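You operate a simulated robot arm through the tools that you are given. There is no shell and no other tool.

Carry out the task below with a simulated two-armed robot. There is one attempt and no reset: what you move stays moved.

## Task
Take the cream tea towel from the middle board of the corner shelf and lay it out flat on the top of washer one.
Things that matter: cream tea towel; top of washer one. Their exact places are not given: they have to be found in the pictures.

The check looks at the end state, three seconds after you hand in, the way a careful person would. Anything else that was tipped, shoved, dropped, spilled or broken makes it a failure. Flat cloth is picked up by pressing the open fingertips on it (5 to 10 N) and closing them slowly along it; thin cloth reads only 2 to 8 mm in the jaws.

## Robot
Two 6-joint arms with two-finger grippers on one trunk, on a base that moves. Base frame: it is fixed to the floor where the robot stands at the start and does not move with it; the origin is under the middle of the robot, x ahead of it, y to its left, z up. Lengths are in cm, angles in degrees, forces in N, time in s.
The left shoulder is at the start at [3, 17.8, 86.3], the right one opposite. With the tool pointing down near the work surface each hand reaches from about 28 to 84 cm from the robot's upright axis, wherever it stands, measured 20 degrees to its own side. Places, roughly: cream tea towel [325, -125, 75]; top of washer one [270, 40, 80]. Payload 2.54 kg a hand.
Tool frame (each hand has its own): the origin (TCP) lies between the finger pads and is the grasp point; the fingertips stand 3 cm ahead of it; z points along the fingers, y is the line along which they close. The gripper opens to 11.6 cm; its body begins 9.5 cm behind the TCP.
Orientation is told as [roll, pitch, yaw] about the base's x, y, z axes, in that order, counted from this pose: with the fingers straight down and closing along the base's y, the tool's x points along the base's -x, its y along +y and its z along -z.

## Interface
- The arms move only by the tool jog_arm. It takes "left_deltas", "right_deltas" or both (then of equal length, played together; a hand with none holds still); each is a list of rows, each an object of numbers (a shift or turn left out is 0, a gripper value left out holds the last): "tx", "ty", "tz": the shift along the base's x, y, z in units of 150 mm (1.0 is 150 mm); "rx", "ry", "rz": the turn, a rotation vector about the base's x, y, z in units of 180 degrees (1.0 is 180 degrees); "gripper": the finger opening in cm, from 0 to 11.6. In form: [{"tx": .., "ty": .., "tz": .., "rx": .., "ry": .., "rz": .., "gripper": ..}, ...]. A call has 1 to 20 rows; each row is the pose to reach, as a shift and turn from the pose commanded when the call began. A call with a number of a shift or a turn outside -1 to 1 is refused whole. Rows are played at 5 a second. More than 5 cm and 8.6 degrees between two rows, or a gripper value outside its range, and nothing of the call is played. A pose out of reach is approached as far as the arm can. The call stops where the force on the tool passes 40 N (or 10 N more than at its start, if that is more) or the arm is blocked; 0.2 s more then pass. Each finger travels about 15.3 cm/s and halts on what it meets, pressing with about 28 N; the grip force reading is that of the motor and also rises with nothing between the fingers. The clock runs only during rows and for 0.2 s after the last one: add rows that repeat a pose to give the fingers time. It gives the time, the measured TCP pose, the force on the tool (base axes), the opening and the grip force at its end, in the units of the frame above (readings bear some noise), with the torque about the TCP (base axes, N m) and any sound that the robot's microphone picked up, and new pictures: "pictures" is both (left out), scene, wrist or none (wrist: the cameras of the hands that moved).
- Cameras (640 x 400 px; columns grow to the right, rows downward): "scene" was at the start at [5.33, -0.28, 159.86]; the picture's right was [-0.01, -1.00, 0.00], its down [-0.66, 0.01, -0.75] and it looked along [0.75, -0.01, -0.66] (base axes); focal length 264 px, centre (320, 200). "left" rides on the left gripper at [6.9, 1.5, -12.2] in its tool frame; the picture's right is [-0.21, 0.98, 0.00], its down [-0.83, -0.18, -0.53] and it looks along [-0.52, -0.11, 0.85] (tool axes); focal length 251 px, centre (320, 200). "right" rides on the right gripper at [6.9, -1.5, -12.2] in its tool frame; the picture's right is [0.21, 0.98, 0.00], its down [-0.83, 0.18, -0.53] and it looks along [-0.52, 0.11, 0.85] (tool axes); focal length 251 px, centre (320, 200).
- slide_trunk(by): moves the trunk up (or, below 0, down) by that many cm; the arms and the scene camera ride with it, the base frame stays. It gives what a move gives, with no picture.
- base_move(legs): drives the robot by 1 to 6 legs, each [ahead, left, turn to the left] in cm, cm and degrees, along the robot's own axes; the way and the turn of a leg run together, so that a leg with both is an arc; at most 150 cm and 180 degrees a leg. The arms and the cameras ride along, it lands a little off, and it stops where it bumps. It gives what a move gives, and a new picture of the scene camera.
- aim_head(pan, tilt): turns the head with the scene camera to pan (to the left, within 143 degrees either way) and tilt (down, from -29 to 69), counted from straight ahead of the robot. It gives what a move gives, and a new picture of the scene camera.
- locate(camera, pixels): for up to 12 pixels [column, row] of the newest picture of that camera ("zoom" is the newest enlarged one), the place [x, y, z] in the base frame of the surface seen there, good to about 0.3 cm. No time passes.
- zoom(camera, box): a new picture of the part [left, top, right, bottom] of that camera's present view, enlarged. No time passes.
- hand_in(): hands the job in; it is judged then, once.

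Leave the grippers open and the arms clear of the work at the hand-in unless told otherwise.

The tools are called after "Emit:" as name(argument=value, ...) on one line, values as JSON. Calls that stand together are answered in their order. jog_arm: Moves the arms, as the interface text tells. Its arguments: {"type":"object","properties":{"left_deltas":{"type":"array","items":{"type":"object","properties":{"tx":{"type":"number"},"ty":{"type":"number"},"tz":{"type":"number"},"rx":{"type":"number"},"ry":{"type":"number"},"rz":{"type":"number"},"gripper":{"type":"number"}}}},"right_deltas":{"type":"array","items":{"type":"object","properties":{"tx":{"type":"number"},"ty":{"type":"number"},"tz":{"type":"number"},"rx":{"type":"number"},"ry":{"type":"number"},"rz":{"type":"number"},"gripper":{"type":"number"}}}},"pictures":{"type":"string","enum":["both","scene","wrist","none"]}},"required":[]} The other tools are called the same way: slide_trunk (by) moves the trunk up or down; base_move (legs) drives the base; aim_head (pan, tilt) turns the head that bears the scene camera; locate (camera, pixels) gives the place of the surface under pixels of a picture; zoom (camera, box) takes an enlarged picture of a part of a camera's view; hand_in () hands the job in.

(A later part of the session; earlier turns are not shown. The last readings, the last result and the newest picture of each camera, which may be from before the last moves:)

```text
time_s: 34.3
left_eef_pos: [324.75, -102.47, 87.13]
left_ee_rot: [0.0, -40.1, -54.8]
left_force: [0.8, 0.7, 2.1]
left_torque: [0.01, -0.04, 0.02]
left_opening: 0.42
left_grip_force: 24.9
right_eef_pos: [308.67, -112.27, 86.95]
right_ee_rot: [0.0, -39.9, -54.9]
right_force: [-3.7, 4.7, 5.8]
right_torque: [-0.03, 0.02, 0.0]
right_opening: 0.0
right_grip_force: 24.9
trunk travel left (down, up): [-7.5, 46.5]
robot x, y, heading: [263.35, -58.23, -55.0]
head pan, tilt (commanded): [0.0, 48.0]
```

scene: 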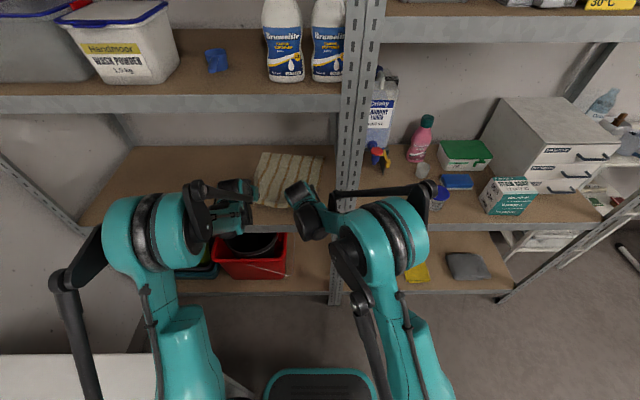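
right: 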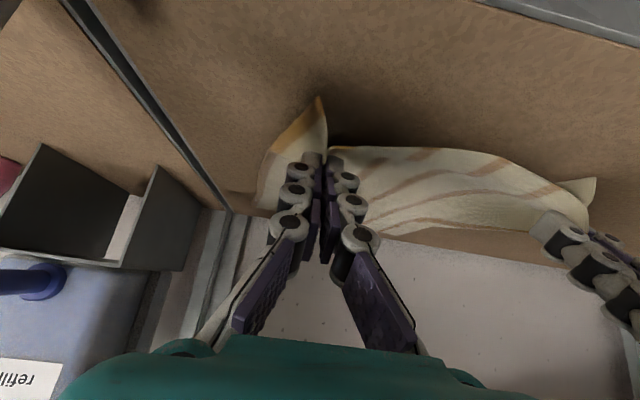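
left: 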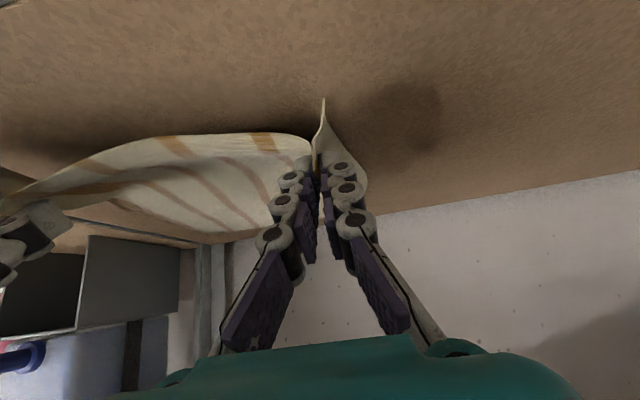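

The cloth lifts in both hands, but the right jaw reads 0.0 mm. I'll zoom on the right fingertips to check the grip.

Emit:
zoom(camera="right", box=[240, 80, 440, 220])

Emit:
zoom(camera="left", box=[220, 80, 420, 220])

Emit:
jog_arm(right_deltas=[{"gripper": 0}], left_deltas=[{"gripper": 0}], pictures="none")

```text
2.86 times, centred on (340, 150) of right
```

zoom: 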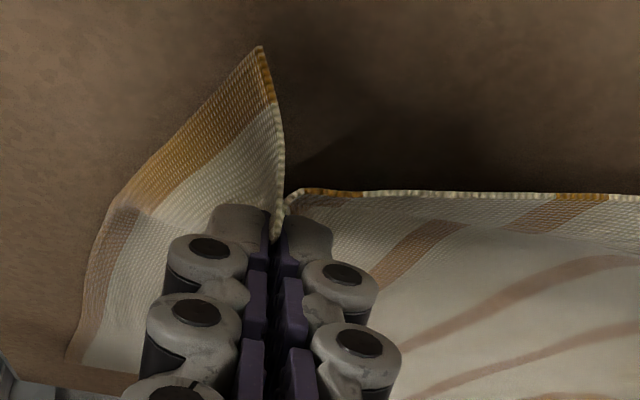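

```text
2.86 times, centred on (320, 150) of left
```

zoom: 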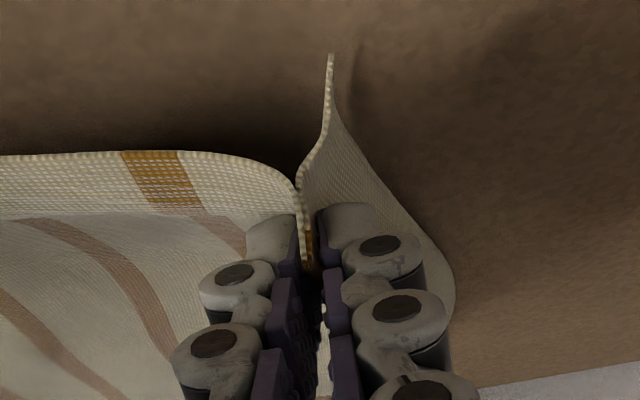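

```text
time_s: 34.7
left_eef_pos: [324.7, -102.55, 86.9]
left_ee_rot: [0.0, -39.9, -54.8]
left_force: [0.7, -0.2, -0.7]
left_torque: [0.0, -0.02, -0.01]
left_opening: 0.35
left_grip_force: 25.6
right_eef_pos: [308.74, -112.26, 86.88]
right_ee_rot: [0.1, -40.0, -54.9]
right_force: [-1.6, 2.3, 4.4]
right_torque: [-0.02, 0.03, 0.0]
right_opening: 0.03
right_grip_force: 24.9
trunk travel left (down, up): [-7.5, 46.5]
robot x, y, heading: [263.5, -57.9, -54.7]
head pan, tilt (commanded): [0.0, 48.0]
```

Left has a good deep pinch, but the right only nips the very edge at the tip and could slip. I'll lower both back to the board, open the right hand, and re-grip further in from the edge.

Emit:
jog_arm(left_deltas=[{"tz": -0.08, "gripper": 0}, {"tz": -0.16, "gripper": 0}, {"tz": -0.22, "gripper": 0}, {"tx": 0.03, "ty": 0.02, "tz": -0.235, "gripper": 0}, {"tx": 0.03, "ty": 0.02, "tz": -0.235, "gripper": 0}], right_deltas=[{"tz": -0.08, "gripper": 0}, {"tz": -0.16, "gripper": 0}, {"tz": -0.22, "gripper": 0}, {"tz": -0.235, "gripper": 0}, {"tz": -0.235, "gripper": 0}], pictures="wrist")

```text
time_s: 35.9
left_eef_pos: [325.18, -102.27, 83.44]
left_ee_rot: [0.0, -40.0, -54.8]
left_force: [-0.5, -1.5, -1.2]
left_torque: [-0.02, -0.01, -0.03]
left_opening: 0.5
left_grip_force: 25.6
right_eef_pos: [308.62, -112.2, 83.36]
right_ee_rot: [0.0, -39.9, -54.9]
right_force: [0.4, 0.2, 0.6]
right_torque: [-0.05, 0.07, -0.09]
right_opening: 0.13
right_grip_force: 23.0
trunk travel left (down, up): [-7.5, 46.5]
robot x, y, heading: [263.36, -57.99, -55.1]
head pan, tilt (commanded): [0.0, 48.0]
```

right: 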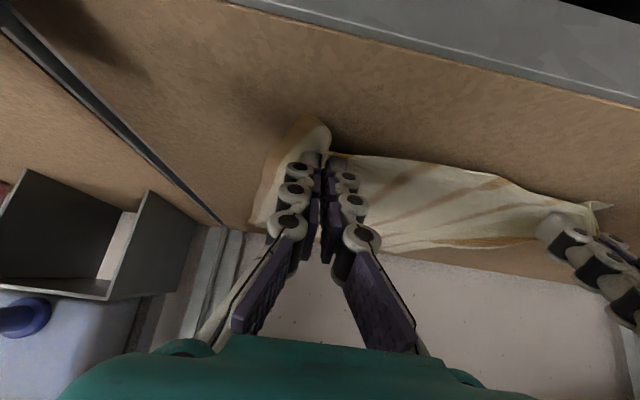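
left: 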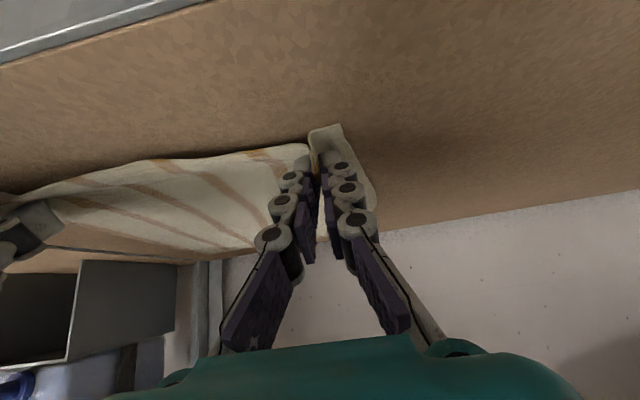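

Both are just off the board. I'll open the right gripper slowly to 5 cm and raise it 2 cm, then view the cloth under it.

Emit:
jog_arm(right_deltas=[{"gripper": 1}, {"gripper": 2}, {"gripper": 3}, {"tz": 0.03, "gripper": 4}, {"tz": 0.08, "gripper": 5}, {"tz": 0.14, "gripper": 5}, {"tz": 0.14, "gripper": 5}], pictures="wrist")

```text
time_s: 37.5
left_eef_pos: [325.31, -102.3, 83.43]
left_ee_rot: [-0.1, -40.0, -54.9]
left_force: [-0.7, -0.8, 0.1]
left_torque: [0.01, -0.03, 0.03]
left_opening: 0.44
left_grip_force: 25.7
right_eef_pos: [308.81, -112.21, 85.6]
right_ee_rot: [0.0, -40.1, -55.0]
right_force: [0.1, -1.1, 0.2]
right_torque: [0.02, 0.03, -0.02]
right_opening: 4.99
right_grip_force: 0.1
trunk travel left (down, up): [-7.5, 46.5]
robot x, y, heading: [263.71, -58.43, -55.0]
head pan, tilt (commanded): [0.0, 48.0]
```

right: 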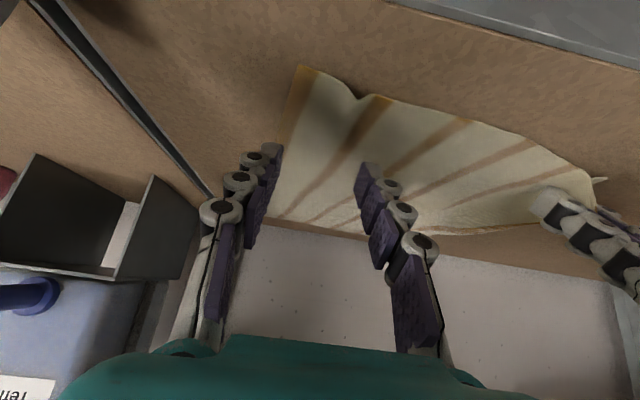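

The cloth relaxed flat; the C corner is at right-camera (302,68). I'll locate the corner, the edges and fingertips to plan the re-grip.

Emit:
locate(camera="right", pixels=[[303, 70], [290, 120], [272, 215], [355, 97], [420, 108], [276, 148], [366, 168], [330, 110], [340, 140], [320, 180]])

```text
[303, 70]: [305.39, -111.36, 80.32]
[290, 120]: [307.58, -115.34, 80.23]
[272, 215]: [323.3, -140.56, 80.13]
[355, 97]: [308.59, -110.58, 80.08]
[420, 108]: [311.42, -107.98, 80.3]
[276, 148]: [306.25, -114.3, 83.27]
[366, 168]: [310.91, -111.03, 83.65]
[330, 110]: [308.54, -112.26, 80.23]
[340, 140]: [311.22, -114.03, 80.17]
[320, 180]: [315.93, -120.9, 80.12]
```

The outer right fingertip is just off the towel's side edge, so I'll drag the cloth 2 cm toward +u with the left hand and then recheck the right-hand view.

Emit:
jog_arm(left_deltas=[{"tx": 0.038, "ty": 0.023, "gripper": 0}, {"tx": 0.076, "ty": 0.046, "gripper": 0}, {"tx": 0.114, "ty": 0.069, "gripper": 0}, {"tx": 0.15, "ty": 0.092, "gripper": 0}], right_deltas=[{"gripper": 5}, {"gripper": 5}, {"gripper": 5}, {"gripper": 5}], pictures="wrist")

```text
time_s: 38.5
left_eef_pos: [327.53, -101.05, 83.57]
left_ee_rot: [0.0, -40.0, -54.8]
left_force: [1.5, -1.5, -1.8]
left_torque: [0.0, 0.03, 0.03]
left_opening: 0.51
left_grip_force: 33.2
right_eef_pos: [308.68, -112.3, 85.5]
right_ee_rot: [0.0, -40.0, -54.8]
right_force: [0.9, 0.3, 0.7]
right_torque: [-0.05, 0.0, 0.0]
right_opening: 5.0
right_grip_force: 0.2
trunk travel left (down, up): [-7.5, 46.5]
robot x, y, heading: [264.15, -58.46, -54.9]
head pan, tilt (commanded): [0.0, 48.0]
```

right: 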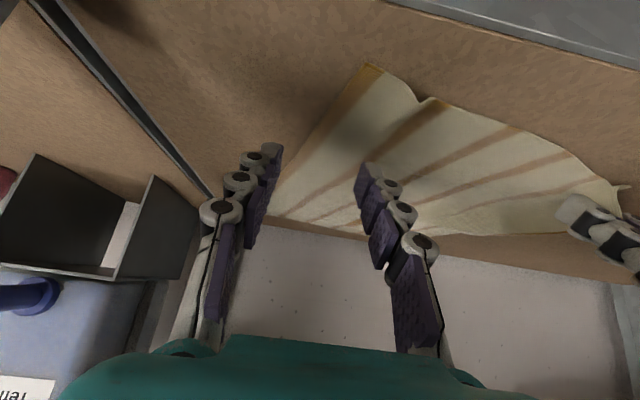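
left: 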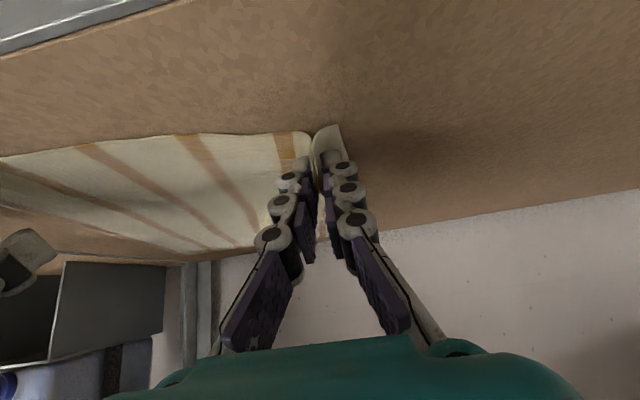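

The cloth slid along: the C corner is now at right-camera (370,66). Locating it to place the right hand.

Emit:
locate(camera="right", pixels=[[369, 68], [330, 115], [285, 190], [420, 102], [500, 122], [570, 150], [276, 148], [366, 168]])

```text
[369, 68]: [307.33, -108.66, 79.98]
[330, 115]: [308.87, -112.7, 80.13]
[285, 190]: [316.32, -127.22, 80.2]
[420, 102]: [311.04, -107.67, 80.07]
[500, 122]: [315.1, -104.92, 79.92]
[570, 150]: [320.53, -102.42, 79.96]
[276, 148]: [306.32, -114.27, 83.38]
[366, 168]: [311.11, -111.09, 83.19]
```

I'll move the right hand by (+3.3,+4.0) so both fingertips sit 1.5 cm inside the side and front edges, and lower to just above the cloth.

Emit:
jog_arm(right_deltas=[{"tx": 0.11, "ty": 0.135, "gripper": 5}, {"tx": 0.217, "ty": 0.27, "gripper": 5}, {"tx": 0.217, "ty": 0.27, "tz": -0.07, "gripper": 5}, {"tx": 0.217, "ty": 0.27, "tz": -0.13, "gripper": 5}], pictures="wrist")

```text
time_s: 39.5
left_eef_pos: [327.57, -100.95, 83.48]
left_ee_rot: [0.0, -40.0, -54.8]
left_force: [-2.5, 0.7, 3.8]
left_torque: [0.01, 0.0, 0.06]
left_opening: 0.26
left_grip_force: 33.0
right_eef_pos: [311.85, -108.29, 83.54]
right_ee_rot: [-0.1, -39.9, -54.8]
right_force: [0.3, 0.0, -0.2]
right_torque: [0.01, -0.01, 0.0]
right_opening: 4.96
right_grip_force: 0.1
trunk travel left (down, up): [-7.5, 46.5]
robot x, y, heading: [263.3, -57.88, -54.6]
head pan, tilt (commanded): [0.0, 48.0]
```

right: 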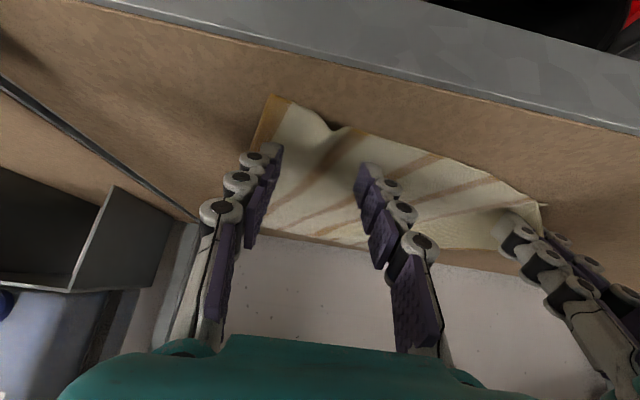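

Positioned well. Now I'll lower the right hand to press, in tiny steps.

Emit:
jog_arm(right_deltas=[{"tz": -0.015}, {"tz": -0.03}, {"tz": -0.036}, {"tz": -0.036}], pictures="none")

```text
time_s: 40.5
left_eef_pos: [327.54, -100.89, 83.64]
left_ee_rot: [0.0, -40.2, -54.9]
left_force: [1.7, -1.9, -2.1]
left_torque: [0.02, -0.02, 0.0]
left_opening: 0.46
left_grip_force: 35.0
right_eef_pos: [311.71, -108.1, 82.97]
right_ee_rot: [0.0, -40.1, -54.9]
right_force: [1.5, -1.9, 12.5]
right_torque: [-0.25, -0.02, 0.04]
right_opening: 5.06
right_grip_force: 0.4
trunk travel left (down, up): [-7.5, 46.5]
robot x, y, heading: [263.32, -57.82, -55.0]
head pan, tilt (commanded): [0.0, 48.0]
```

Pressing at 12.5 N. I'll close the right gripper slowly all the way.

Emit:
jog_arm(right_deltas=[{"gripper": 4.75}, {"gripper": 4.5}, {"gripper": 4.25}, {"gripper": 4.0}, {"gripper": 3.75}, {"gripper": 3.5}, {"gripper": 3.25}, {"gripper": 3.0}, {"gripper": 2.75}, {"gripper": 2.5}, {"gripper": 2.25}, {"gripper": 2.0}, {"gripper": 1.75}, {"gripper": 1.5}], pictures="wrist")

```text
time_s: 43.5
left_eef_pos: [327.32, -100.85, 83.51]
left_ee_rot: [-0.1, -40.1, -54.9]
left_force: [-4.7, -0.1, 2.6]
left_torque: [-0.28, 0.28, -0.28]
left_opening: 0.1
left_grip_force: 25.2
right_eef_pos: [311.7, -108.13, 82.86]
right_ee_rot: [0.1, -40.1, -54.8]
right_force: [4.7, 3.2, 17.6]
right_torque: [-0.02, -0.25, 0.04]
right_opening: 1.64
right_grip_force: 0.5
trunk travel left (down, up): [-7.5, 46.5]
robot x, y, heading: [263.65, -58.08, -54.9]
head pan, tilt (commanded): [0.0, 48.0]
```

right: 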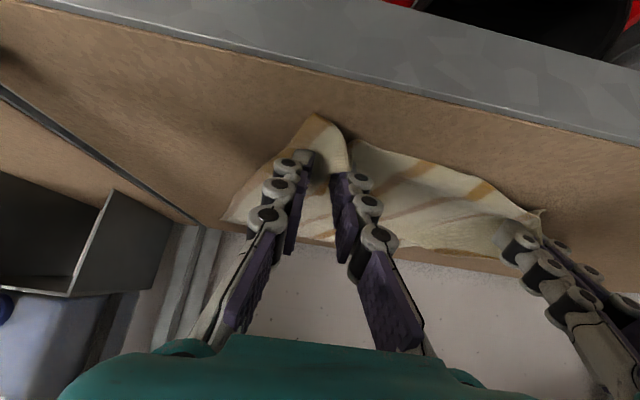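

A ruffle is rising between the right fingers. I'll finish closing while easing the left hand 0.8 cm toward the right to keep the cloth slack.

Emit:
jog_arm(left_deltas=[{"tx": -0.01, "ty": -0.006, "gripper": 0}, {"tx": -0.02, "ty": -0.012, "gripper": 0}, {"tx": -0.03, "ty": -0.018, "gripper": 0}, {"tx": -0.04, "ty": -0.024, "gripper": 0}, {"tx": -0.045, "ty": -0.027, "gripper": 0}, {"tx": -0.045, "ty": -0.027, "gripper": 0}, {"tx": -0.045, "ty": -0.027, "gripper": 0}, {"tx": -0.045, "ty": -0.027, "gripper": 0}, {"tx": -0.045, "ty": -0.027, "gripper": 0}], right_deltas=[{"gripper": 1.25}, {"gripper": 1.0}, {"gripper": 0.75}, {"gripper": 0.5}, {"gripper": 0.25}, {"gripper": 0.0}, {"gripper": 0.0}, {"gripper": 0.0}, {"gripper": 0.0}], pictures="wrist")

```text
time_s: 45.5
left_eef_pos: [326.86, -101.21, 83.61]
left_ee_rot: [0.0, -40.0, -54.9]
left_force: [-3.1, -2.5, -1.3]
left_torque: [-0.11, 0.15, -0.15]
left_opening: 0.23
left_grip_force: 25.0
right_eef_pos: [311.78, -108.2, 82.85]
right_ee_rot: [0.0, -40.1, -54.9]
right_force: [-1.2, 5.6, 12.7]
right_torque: [-0.12, -0.16, 0.03]
right_opening: 0.07
right_grip_force: 28.2
trunk travel left (down, up): [-7.5, 46.5]
robot x, y, heading: [263.58, -58.07, -55.0]
head pan, tilt (commanded): [0.0, 48.0]
```

right: 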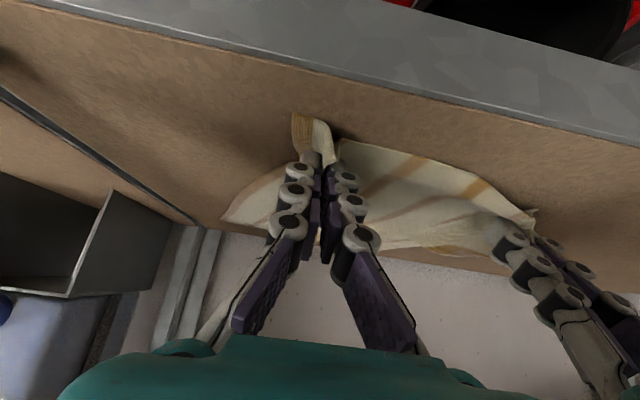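
left: 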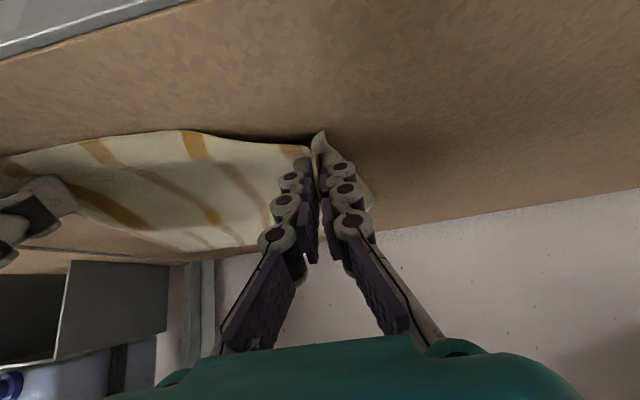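

Zooming on both fingertips to judge the grip depth.

Emit:
zoom(camera="right", box=[220, 90, 420, 220])

Emit:
zoom(camera="left", box=[220, 90, 420, 220])

```text
3.08 times, centred on (320, 155) of right
```

zoom: 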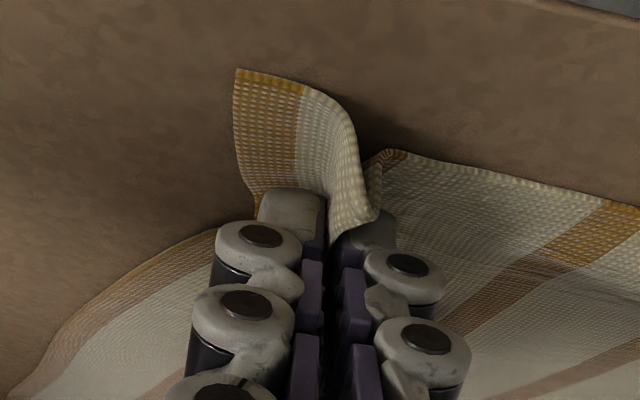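

```text
3.08 times, centred on (320, 155) of left
```

zoom: 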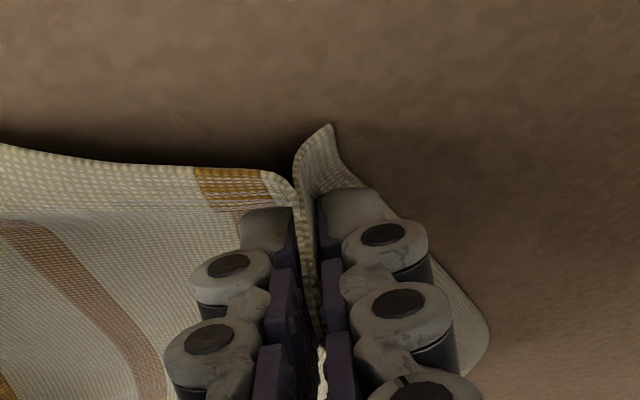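

The right fingers now have a ruffle between the tips about 2 cm in from the edge. I'll test by lifting both 5 cm.

Emit:
jog_arm(left_deltas=[{"tz": 0.05, "gripper": 0}, {"tz": 0.1, "gripper": 0}, {"tz": 0.17, "gripper": 0}, {"tz": 0.25, "gripper": 0}, {"tz": 0.33, "gripper": 0}, {"tz": 0.33, "gripper": 0}], right_deltas=[{"tz": 0.05, "gripper": 0}, {"tz": 0.12, "gripper": 0}, {"tz": 0.2, "gripper": 0}, {"tz": 0.29, "gripper": 0}, {"tz": 0.38, "gripper": 0}, {"tz": 0.38, "gripper": 0}], pictures="wrist")

Emit:
zoom(camera="right", box=[220, 60, 420, 220])

```text
time_s: 46.9
left_eef_pos: [326.91, -101.45, 88.48]
left_ee_rot: [-0.1, -40.0, -54.9]
left_force: [-0.8, -0.1, 1.3]
left_torque: [-0.02, 0.03, 0.0]
left_opening: 0.39
left_grip_force: 24.7
right_eef_pos: [311.93, -108.28, 88.47]
right_ee_rot: [-0.1, -40.0, -54.9]
right_force: [1.0, -0.5, -0.5]
right_torque: [0.04, -0.05, 0.05]
right_opening: 0.34
right_grip_force: 25.4
trunk travel left (down, up): [-7.5, 46.5]
robot x, y, heading: [263.39, -57.94, -54.8]
head pan, tilt (commanded): [0.0, 48.0]
```

right: 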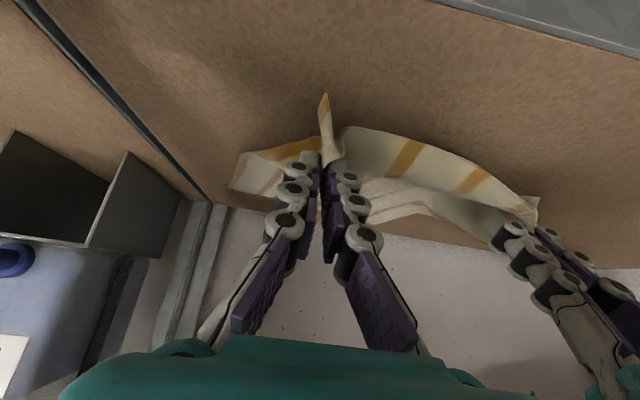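
left: 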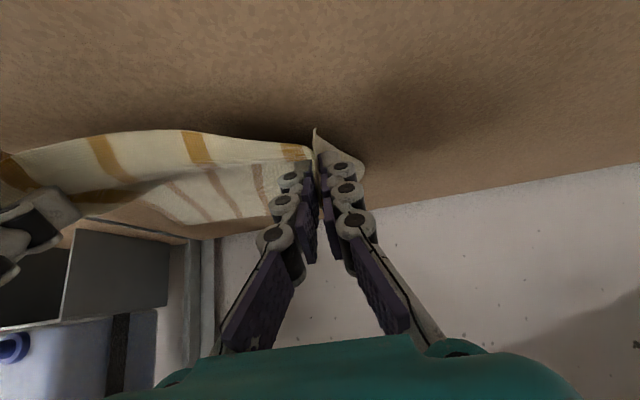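

```text
2.50 times, centred on (320, 140) of right
```

zoom: 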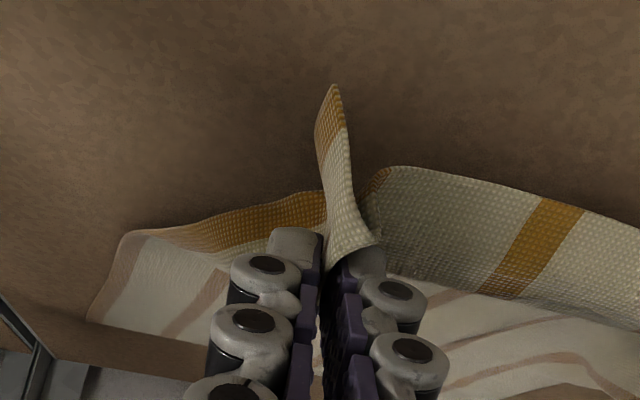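

Both jaws now read about 3–4 mm of cloth: a good grip. I'll draw the towel out: pull both hands back 15 cm and up 6 cm.

Emit:
jog_arm(left_deltas=[{"tx": -0.07, "ty": 0.1, "tz": 0.05, "gripper": 0}, {"tx": -0.15, "ty": 0.2, "tz": 0.1, "gripper": 0}, {"tx": -0.22, "ty": 0.3, "tz": 0.17, "gripper": 0}, {"tx": -0.29, "ty": 0.41, "tz": 0.24, "gripper": 0}, {"tx": -0.37, "ty": 0.51, "tz": 0.31, "gripper": 0}, {"tx": -0.44, "ty": 0.61, "tz": 0.38, "gripper": 0}, {"tx": -0.51, "ty": 0.71, "tz": 0.45, "gripper": 0}, {"tx": -0.585, "ty": 0.81, "tz": 0.52, "gripper": 0}], right_deltas=[{"tx": -0.07, "ty": 0.1, "tz": 0.05, "gripper": 0}, {"tx": -0.15, "ty": 0.2, "tz": 0.1, "gripper": 0}, {"tx": -0.22, "ty": 0.3, "tz": 0.17, "gripper": 0}, {"tx": -0.29, "ty": 0.41, "tz": 0.24, "gripper": 0}, {"tx": -0.37, "ty": 0.51, "tz": 0.31, "gripper": 0}, {"tx": -0.44, "ty": 0.61, "tz": 0.38, "gripper": 0}, {"tx": -0.51, "ty": 0.71, "tz": 0.45, "gripper": 0}, {"tx": -0.585, "ty": 0.81, "tz": 0.52, "gripper": 0}], pictures="both")

```text
time_s: 48.7
left_eef_pos: [317.93, -89.32, 96.3]
left_ee_rot: [0.1, -40.1, -54.9]
left_force: [0.1, -0.5, -1.4]
left_torque: [0.02, 0.04, -0.04]
left_opening: 0.16
left_grip_force: 23.4
right_eef_pos: [302.87, -95.79, 96.51]
right_ee_rot: [0.1, -40.0, -54.9]
right_force: [1.4, -0.8, -1.8]
right_torque: [-0.03, -0.03, 0.0]
right_opening: 0.41
right_grip_force: 35.3
trunk travel left (down, up): [-7.5, 46.5]
robot x, y, heading: [263.43, -58.1, -54.9]
head pan, tilt (commanded): [0.0, 48.0]
```

scene: 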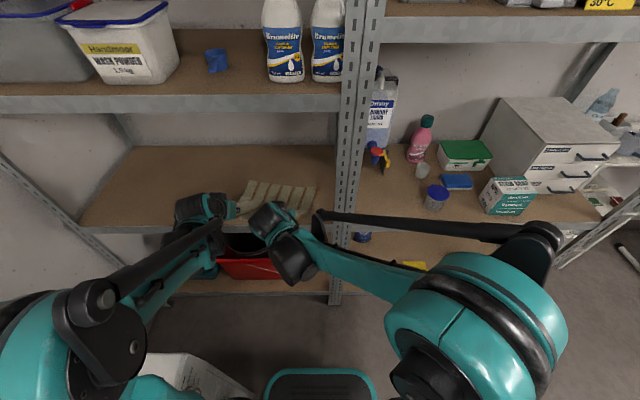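
right: 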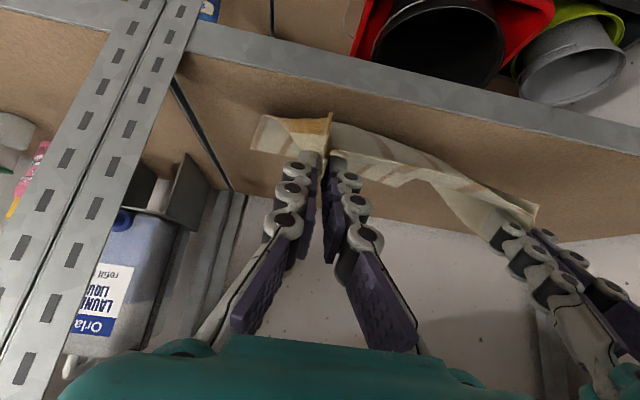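
left: 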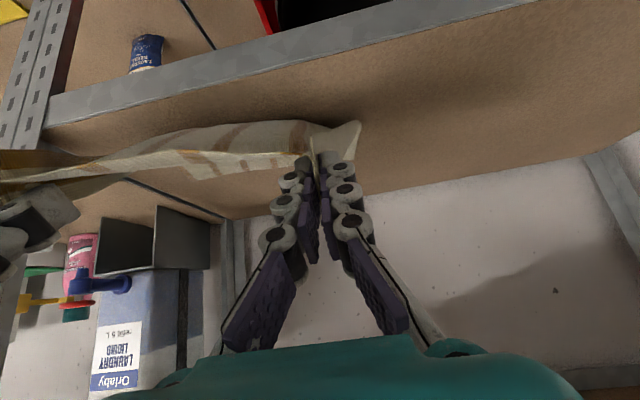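

The towel is sliding out. I'll raise the trunk 12 cm (hands are at v≈−257, just in front of the shelf line) — but first back the base up 14 cm so the hands are clear of the upper board.

Emit:
base_move(legs=[[-14, 0, 0]])

Emit:
slide_trunk(by=14)

```text
time_s: 50.0
left_eef_pos: [309.91, -77.73, 96.37]
left_ee_rot: [-0.1, -40.0, -54.7]
left_force: [1.2, 0.2, -0.6]
left_torque: [-0.03, -0.02, -0.02]
left_opening: 0.5
left_grip_force: 26.4
right_eef_pos: [294.93, -84.28, 96.54]
right_ee_rot: [-0.1, -40.1, -54.7]
right_force: [-1.6, 2.7, 2.3]
right_torque: [0.04, -0.11, 0.12]
right_opening: 0.04
right_grip_force: 24.0
trunk travel left (down, up): [-7.5, 46.5]
robot x, y, heading: [255.38, -46.42, -54.7]
head pan, tilt (commanded): [0.0, 48.0]
```

scene: 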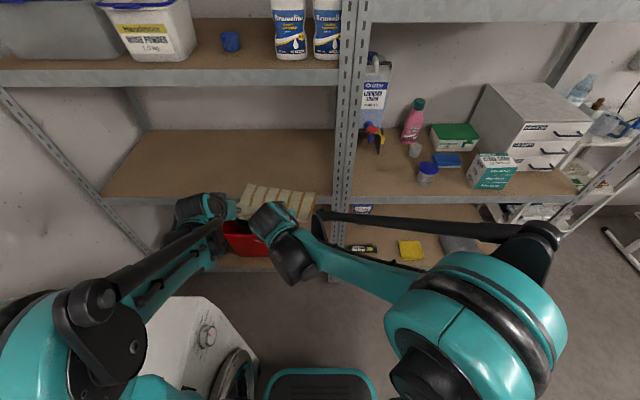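

```text
time_s: 51.7
left_eef_pos: [309.8, -77.74, 110.29]
left_ee_rot: [0.0, -40.0, -54.7]
left_force: [0.5, -1.2, -1.7]
left_torque: [-0.01, -0.01, 0.0]
left_opening: 0.49
left_grip_force: 32.3
right_eef_pos: [295.01, -84.3, 110.41]
right_ee_rot: [0.0, -40.0, -54.7]
right_force: [0.1, -0.5, -0.8]
right_torque: [-0.02, 0.0, 0.01]
right_opening: 0.43
right_grip_force: 29.1
trunk travel left (down, up): [-21.5, 32.5]
robot x, y, heading: [255.49, -46.53, -55.0]
head pan, tilt (commanded): [0.0, 48.0]
```

Both still hold cloth. A fresh look with the head aimed at the hanging towel.

Emit:
aim_head(pan=0, tilt=52)

Emit:
zoom(camera="scene", box=[140, 100, 400, 300])

Emit:
zoom(camera="right", box=[0, 0, 640, 400])

Emit:
zoom(camera="left", box=[0, 0, 640, 400])

```text
time_s: 52.3
left_eef_pos: [309.96, -77.71, 110.26]
left_ee_rot: [0.0, -40.0, -54.7]
left_force: [-0.2, -1.5, 0.1]
left_torque: [-0.01, 0.01, -0.03]
left_opening: 0.11
left_grip_force: 22.5
right_eef_pos: [294.99, -84.36, 110.54]
right_ee_rot: [-0.1, -40.0, -54.7]
right_force: [-0.1, -0.4, -0.7]
right_torque: [0.01, -0.03, -0.01]
right_opening: 0.39
right_grip_force: 26.1
trunk travel left (down, up): [-21.5, 32.5]
robot x, y, heading: [255.57, -46.34, -54.7]
head pan, tilt (commanded): [0.0, 52.0]
```

scene: 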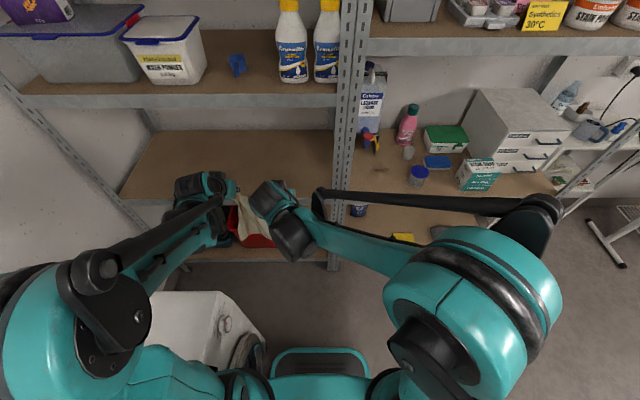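

```text
2.00 times, centred on (270, 200) of scene
```

zoom: 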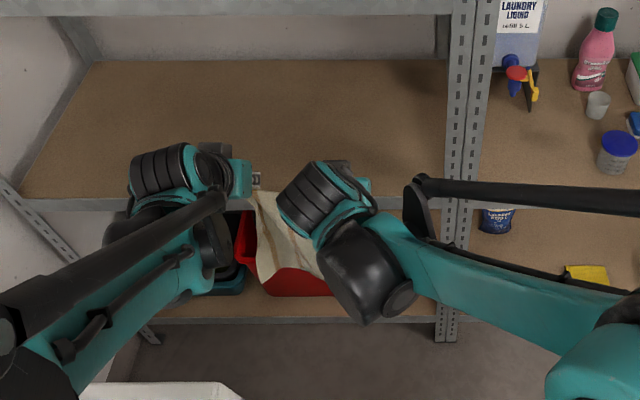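

```text
1.00 times, centred on (320, 200) of right (not enlarged: the box is as wide or as high as the picture)
```

zoom: 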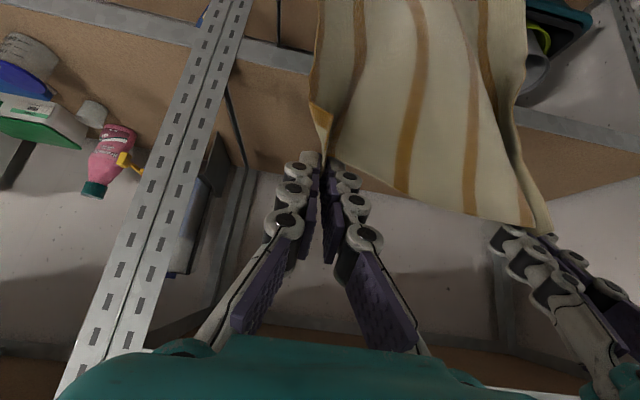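

```text
1.00 times, centred on (320, 200) of left (not enlarged: the box is as wide or as high as the picture)
```

zoom: 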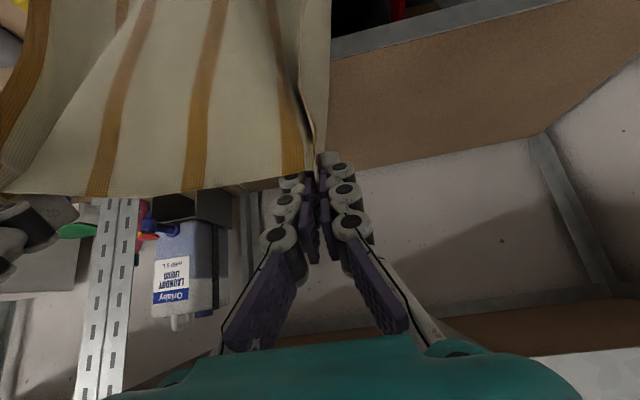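

The towel hangs cleanly from both hands (stripes vertical). I'll raise the trunk 18 cm, then strafe right away from washer two, back up, and turn left to face washer one.

Emit:
slide_trunk(by=18)

Emit:
base_move(legs=[[0, -60, 0], [-46, 0, 0], [0, 0, 90.5]])

```text
time_s: 54.3
left_eef_pos: [309.91, -77.69, 128.16]
left_ee_rot: [0.0, -39.9, -54.7]
left_force: [0.6, 0.1, -1.8]
left_torque: [-0.02, 0.0, 0.04]
left_opening: 0.46
left_grip_force: 26.8
right_eef_pos: [294.87, -84.4, 128.39]
right_ee_rot: [-0.1, -39.9, -54.8]
right_force: [0.1, 0.1, 0.8]
right_torque: [0.0, 0.03, -0.04]
right_opening: 0.27
right_grip_force: 33.8
trunk travel left (down, up): [-39.5, 14.5]
robot x, y, heading: [255.06, -46.81, -54.5]
head pan, tilt (commanded): [0.0, 52.0]
```

```text
time_s: 63.9
left_eef_pos: [212.11, 11.83, 128.18]
left_ee_rot: [-0.1, -40.0, 35.4]
left_force: [1.5, 1.0, -2.3]
left_torque: [-0.03, 0.0, 0.0]
left_opening: 0.46
left_grip_force: 29.8
right_eef_pos: [218.88, -3.02, 128.4]
right_ee_rot: [0.0, -40.0, 35.3]
right_force: [-1.6, -1.1, 0.3]
right_torque: [-0.11, -0.13, -0.13]
right_opening: 0.23
right_grip_force: 32.7
trunk travel left (down, up): [-39.5, 14.5]
robot x, y, heading: [181.49, -42.66, 35.3]
head pan, tilt (commanded): [0.0, 52.0]
```

scene: 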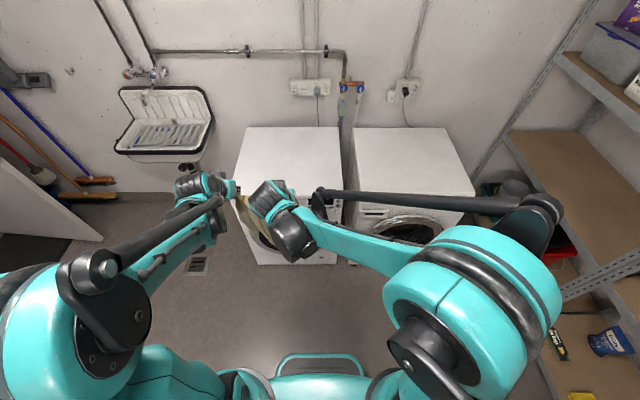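

Now facing washer one (heading 35.3°) with the hands' midpoint at v≈−122.5, right on the washer's centre line. I'll check the wrist views and locate washer one's top in this view.

Emit:
zoom(camera="right", box=[0, 0, 640, 400])

Emit:
zoom(camera="left", box=[0, 0, 640, 400])

Emit:
locate(camera="scene", pixels=[[247, 130], [337, 130], [336, 195], [239, 178], [290, 160], [250, 220], [330, 258], [360, 130], [360, 195], [255, 210]])

Emit:
zoom(camera="scene", box=[160, 90, 380, 280])

```text
1.00 times, centred on (320, 200) of right (not enlarged: the box is as wide or as high as the picture)
```

zoom: 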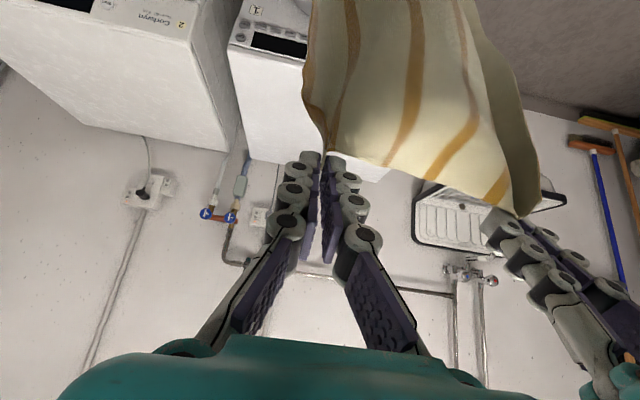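

```text
1.00 times, centred on (320, 200) of left (not enlarged: the box is as wide or as high as the picture)
```

zoom: 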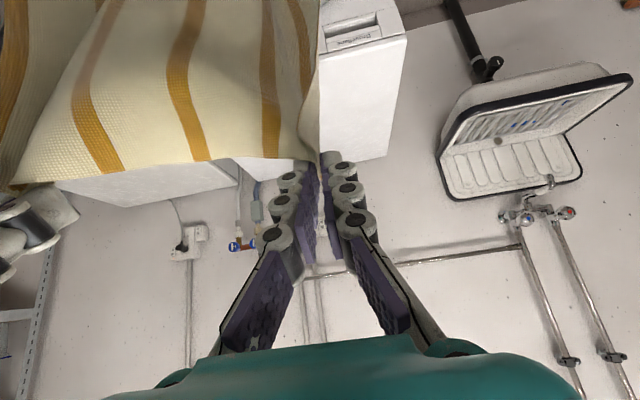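

```text
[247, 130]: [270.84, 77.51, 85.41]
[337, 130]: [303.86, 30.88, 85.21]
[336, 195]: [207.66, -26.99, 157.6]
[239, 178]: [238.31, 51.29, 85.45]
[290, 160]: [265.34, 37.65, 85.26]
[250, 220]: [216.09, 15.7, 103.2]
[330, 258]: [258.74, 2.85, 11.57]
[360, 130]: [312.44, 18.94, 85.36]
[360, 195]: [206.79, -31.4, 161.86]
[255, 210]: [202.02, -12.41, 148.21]
```

```text
2.11 times, centred on (270, 185) of scene
```

zoom: 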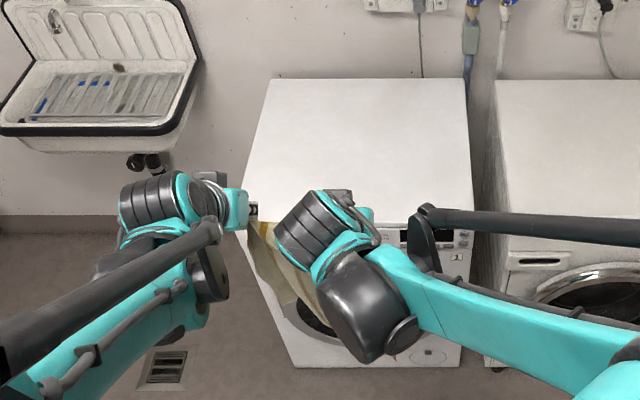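

Washer top is confirmed (back edge u≈265, front ≈211, z≈85.3). The towel hangs flat with its bottom at about z≈92. I'll square up the hands (left back 1.6, right forward 1.6, spread slightly), then drive ahead 46 cm with the hands above the washer top.

Emit:
jog_arm(left_deltas=[{"tx": -0.055, "ty": -0.015, "gripper": 0}, {"tx": -0.11, "ty": -0.03, "gripper": 0}, {"tx": -0.11, "ty": -0.03, "gripper": 0}], right_deltas=[{"tx": 0.055, "ty": 0.015, "gripper": 0}, {"tx": 0.11, "ty": 0.03, "gripper": 0}, {"tx": 0.11, "ty": 0.03, "gripper": 0}], pictures="wrist")

Emit:
base_move(legs=[[20, 0, 0.5], [25.5, 0, 0]])

```text
time_s: 64.7
left_eef_pos: [210.47, 11.46, 128.23]
left_ee_rot: [0.0, -39.9, 35.3]
left_force: [0.0, 1.8, -2.1]
left_torque: [-0.05, 0.0, 0.01]
left_opening: 0.45
left_grip_force: 30.6
right_eef_pos: [220.72, -2.59, 128.45]
right_ee_rot: [0.0, -39.9, 35.5]
right_force: [-0.5, -0.2, -0.1]
right_torque: [-0.07, -0.05, -0.07]
right_opening: 0.29
right_grip_force: 33.3
trunk travel left (down, up): [-39.5, 14.5]
robot x, y, heading: [181.24, -42.63, 35.1]
head pan, tilt (commanded): [0.0, 52.0]
```

right: 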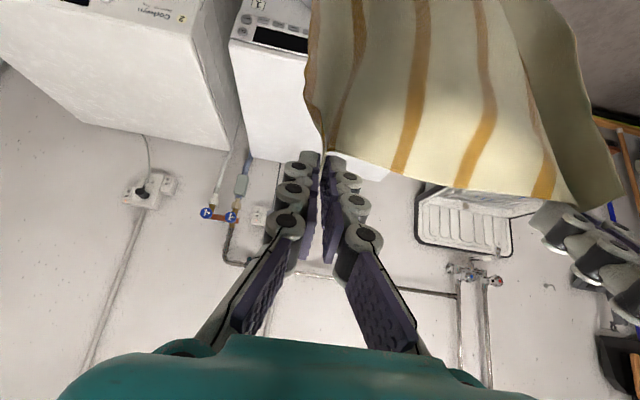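
left: 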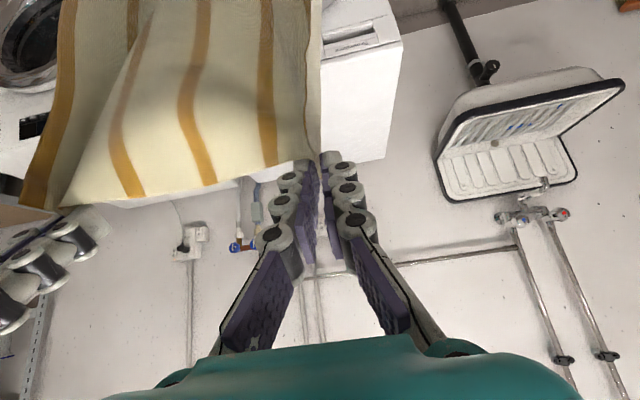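

```text
time_s: 67.7
left_eef_pos: [247.11, 38.11, 128.17]
left_ee_rot: [-0.1, -40.0, 35.7]
left_force: [0.7, 0.4, -1.2]
left_torque: [-0.01, 0.02, 0.03]
left_opening: 0.45
left_grip_force: 30.3
right_eef_pos: [257.23, 24.11, 128.4]
right_ee_rot: [0.0, -40.0, 35.9]
right_force: [0.8, 0.6, -0.5]
right_torque: [-0.03, -0.08, -0.07]
right_opening: 0.34
right_grip_force: 34.1
trunk travel left (down, up): [-39.5, 14.5]
robot x, y, heading: [218.42, -15.81, 35.5]
head pan, tilt (commanded): [0.0, 52.0]
```

scene: 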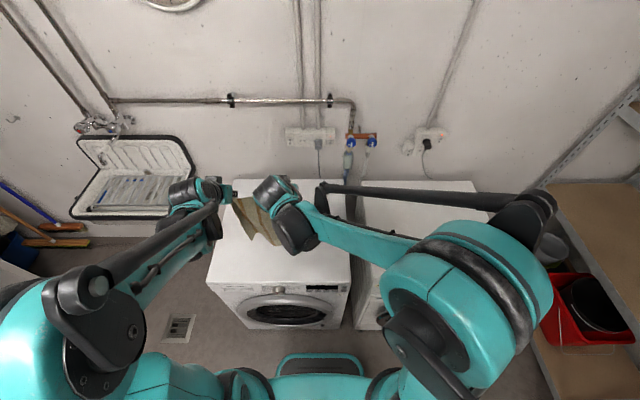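

Hands are at u≈222.7 on both sides, v midpoint −122.3, over washer one's front. I'll extend both arms forward 15 cm at this height.

Emit:
jog_arm(left_deltas=[{"tx": 0.1, "ty": 0.073, "gripper": 0}, {"tx": 0.2, "ty": 0.146, "gripper": 0}, {"tx": 0.3, "ty": 0.219, "gripper": 0}, {"tx": 0.405, "ty": 0.292, "gripper": 0}, {"tx": 0.507, "ty": 0.366, "gripper": 0}, {"tx": 0.608, "ty": 0.439, "gripper": 0}, {"tx": 0.71, "ty": 0.512, "gripper": 0}, {"tx": 0.811, "ty": 0.585, "gripper": 0}], right_deltas=[{"tx": 0.1, "ty": 0.073, "gripper": 0}, {"tx": 0.2, "ty": 0.146, "gripper": 0}, {"tx": 0.3, "ty": 0.219, "gripper": 0}, {"tx": 0.405, "ty": 0.292, "gripper": 0}, {"tx": 0.507, "ty": 0.366, "gripper": 0}, {"tx": 0.608, "ty": 0.439, "gripper": 0}, {"tx": 0.71, "ty": 0.512, "gripper": 0}, {"tx": 0.811, "ty": 0.585, "gripper": 0}], pictures="both")

```text
time_s: 69.5
left_eef_pos: [259.29, 47.08, 128.01]
left_ee_rot: [0.1, -39.9, 35.7]
left_force: [2.7, 0.7, -2.0]
left_torque: [0.02, 0.03, 0.04]
left_opening: 0.45
left_grip_force: 29.3
right_eef_pos: [269.67, 33.16, 128.4]
right_ee_rot: [-0.1, -40.0, 35.8]
right_force: [-1.0, -0.9, 1.6]
right_torque: [0.04, 0.01, 0.0]
right_opening: 0.07
right_grip_force: 26.4
trunk travel left (down, up): [-39.5, 14.5]
robot x, y, heading: [218.01, -16.16, 35.5]
head pan, tilt (commanded): [0.0, 52.0]
```

scene: 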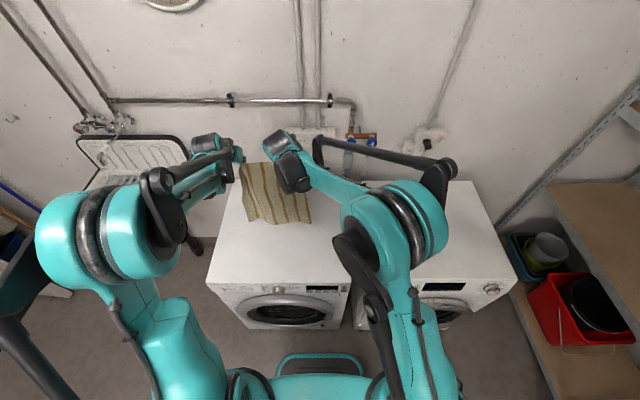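
right: 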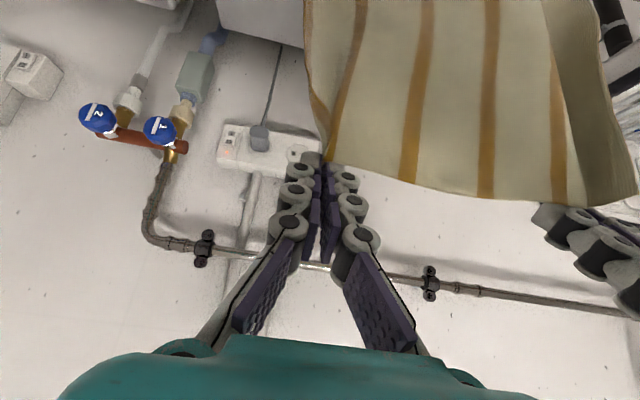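
left: 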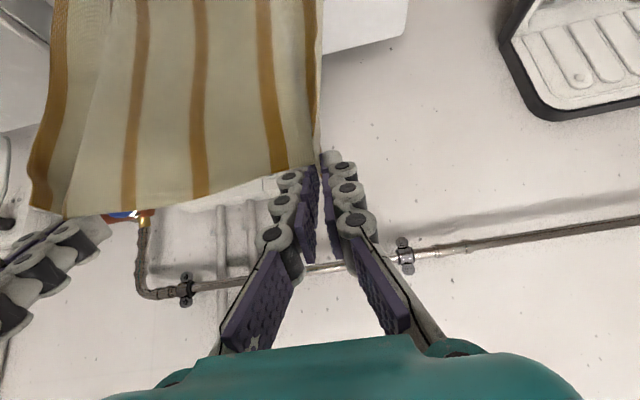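

The towel hangs well over the washer. Before extending further I'll check how far the wall, pipes and valves are, and where the towel's bottom edge is.

Emit:
locate(camera="right", pixels=[[98, 115], [160, 130], [185, 245], [430, 282], [270, 145], [196, 75], [205, 248], [500, 330]])

Emit:
zoom(camera="scene", box=[190, 120, 350, 240])

Emit:
locate(camera="scene", pixels=[[248, 218], [280, 222], [309, 220], [262, 200], [245, 180], [215, 275], [348, 280], [228, 195], [330, 200]])

```text
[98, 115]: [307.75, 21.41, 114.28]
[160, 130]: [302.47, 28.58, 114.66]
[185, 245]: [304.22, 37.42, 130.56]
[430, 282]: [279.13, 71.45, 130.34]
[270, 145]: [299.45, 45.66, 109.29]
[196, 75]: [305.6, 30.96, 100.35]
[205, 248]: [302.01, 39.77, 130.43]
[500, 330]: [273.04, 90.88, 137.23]
```

```text
3.33 times, centred on (270, 180) of scene
```

zoom: 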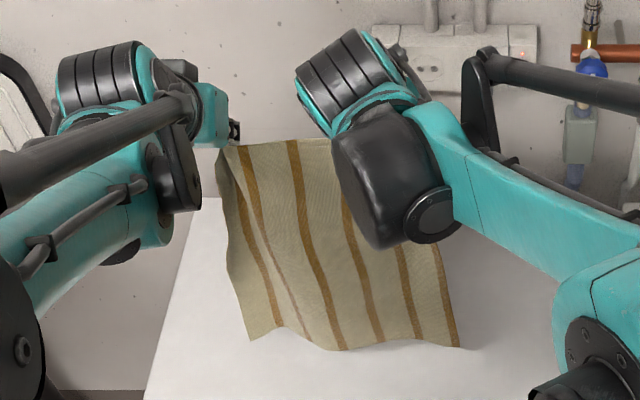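

```text
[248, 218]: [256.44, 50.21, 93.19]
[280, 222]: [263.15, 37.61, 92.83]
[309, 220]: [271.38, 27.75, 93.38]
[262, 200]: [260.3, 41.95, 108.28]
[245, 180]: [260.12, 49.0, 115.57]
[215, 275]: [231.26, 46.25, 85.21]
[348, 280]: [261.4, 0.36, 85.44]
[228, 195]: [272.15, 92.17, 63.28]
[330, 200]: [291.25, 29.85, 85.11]
```

Bottom edge is at z≈93 (35 cm below TCP), spanning v −109 to −136. The pipe behind is at u≈268, so extending to TCP u≈252 leaves 14 cm. I'll extend 14.5 cm and lower 4.5 cm.

Emit:
jog_arm(left_deltas=[{"tx": 0.098, "ty": 0.071, "tz": -0.02, "gripper": 0}, {"tx": 0.196, "ty": 0.141, "tz": -0.05, "gripper": 0}, {"tx": 0.294, "ty": 0.212, "tz": -0.08, "gripper": 0}, {"tx": 0.392, "ty": 0.283, "tz": -0.12, "gripper": 0}, {"tx": 0.49, "ty": 0.353, "tz": -0.16, "gripper": 0}, {"tx": 0.588, "ty": 0.424, "tz": -0.2, "gripper": 0}, {"tx": 0.686, "ty": 0.495, "tz": -0.25, "gripper": 0}, {"tx": 0.784, "ty": 0.565, "tz": -0.3, "gripper": 0}, {"tx": 0.784, "ty": 0.565, "tz": -0.3, "gripper": 0}], right_deltas=[{"tx": 0.098, "ty": 0.071, "tz": -0.02, "gripper": 0}, {"tx": 0.196, "ty": 0.141, "tz": -0.05, "gripper": 0}, {"tx": 0.294, "ty": 0.212, "tz": -0.08, "gripper": 0}, {"tx": 0.392, "ty": 0.283, "tz": -0.12, "gripper": 0}, {"tx": 0.49, "ty": 0.353, "tz": -0.16, "gripper": 0}, {"tx": 0.588, "ty": 0.424, "tz": -0.2, "gripper": 0}, {"tx": 0.686, "ty": 0.495, "tz": -0.25, "gripper": 0}, {"tx": 0.784, "ty": 0.565, "tz": -0.3, "gripper": 0}, {"tx": 0.784, "ty": 0.565, "tz": -0.3, "gripper": 0}], pictures="both")

```text
time_s: 71.5
left_eef_pos: [270.87, 55.42, 123.77]
left_ee_rot: [0.0, -40.0, 35.9]
left_force: [0.9, 1.3, -1.8]
left_torque: [0.01, -0.01, 0.0]
left_opening: 0.44
left_grip_force: 30.1
right_eef_pos: [281.21, 41.22, 123.99]
right_ee_rot: [0.0, -39.9, 35.8]
right_force: [0.1, 0.0, -0.1]
right_torque: [0.03, 0.04, 0.03]
right_opening: 0.25
right_grip_force: 25.7
trunk travel left (down, up): [-39.5, 14.5]
robot x, y, heading: [218.03, -16.02, 35.8]
head pan, tilt (commanded): [0.0, 52.0]
```

scene: 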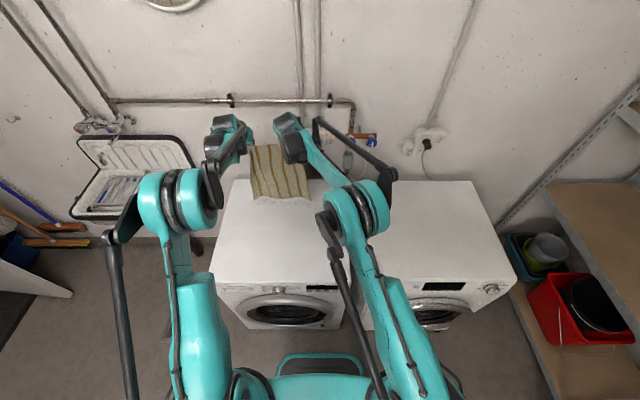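
right: 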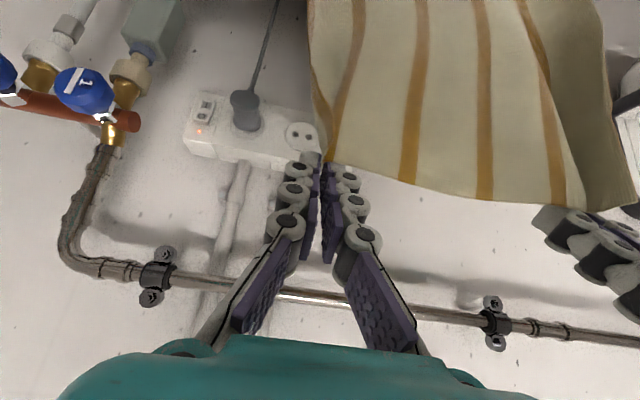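
left: 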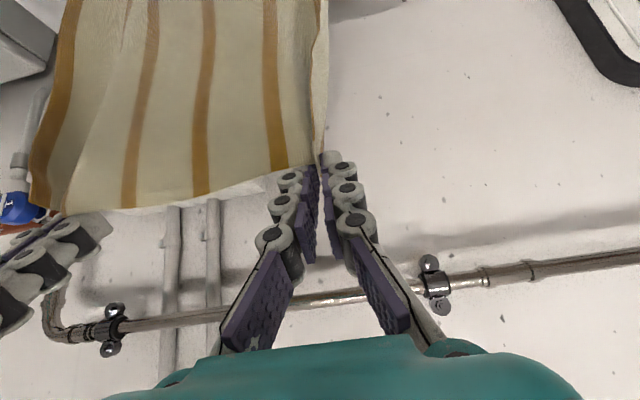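

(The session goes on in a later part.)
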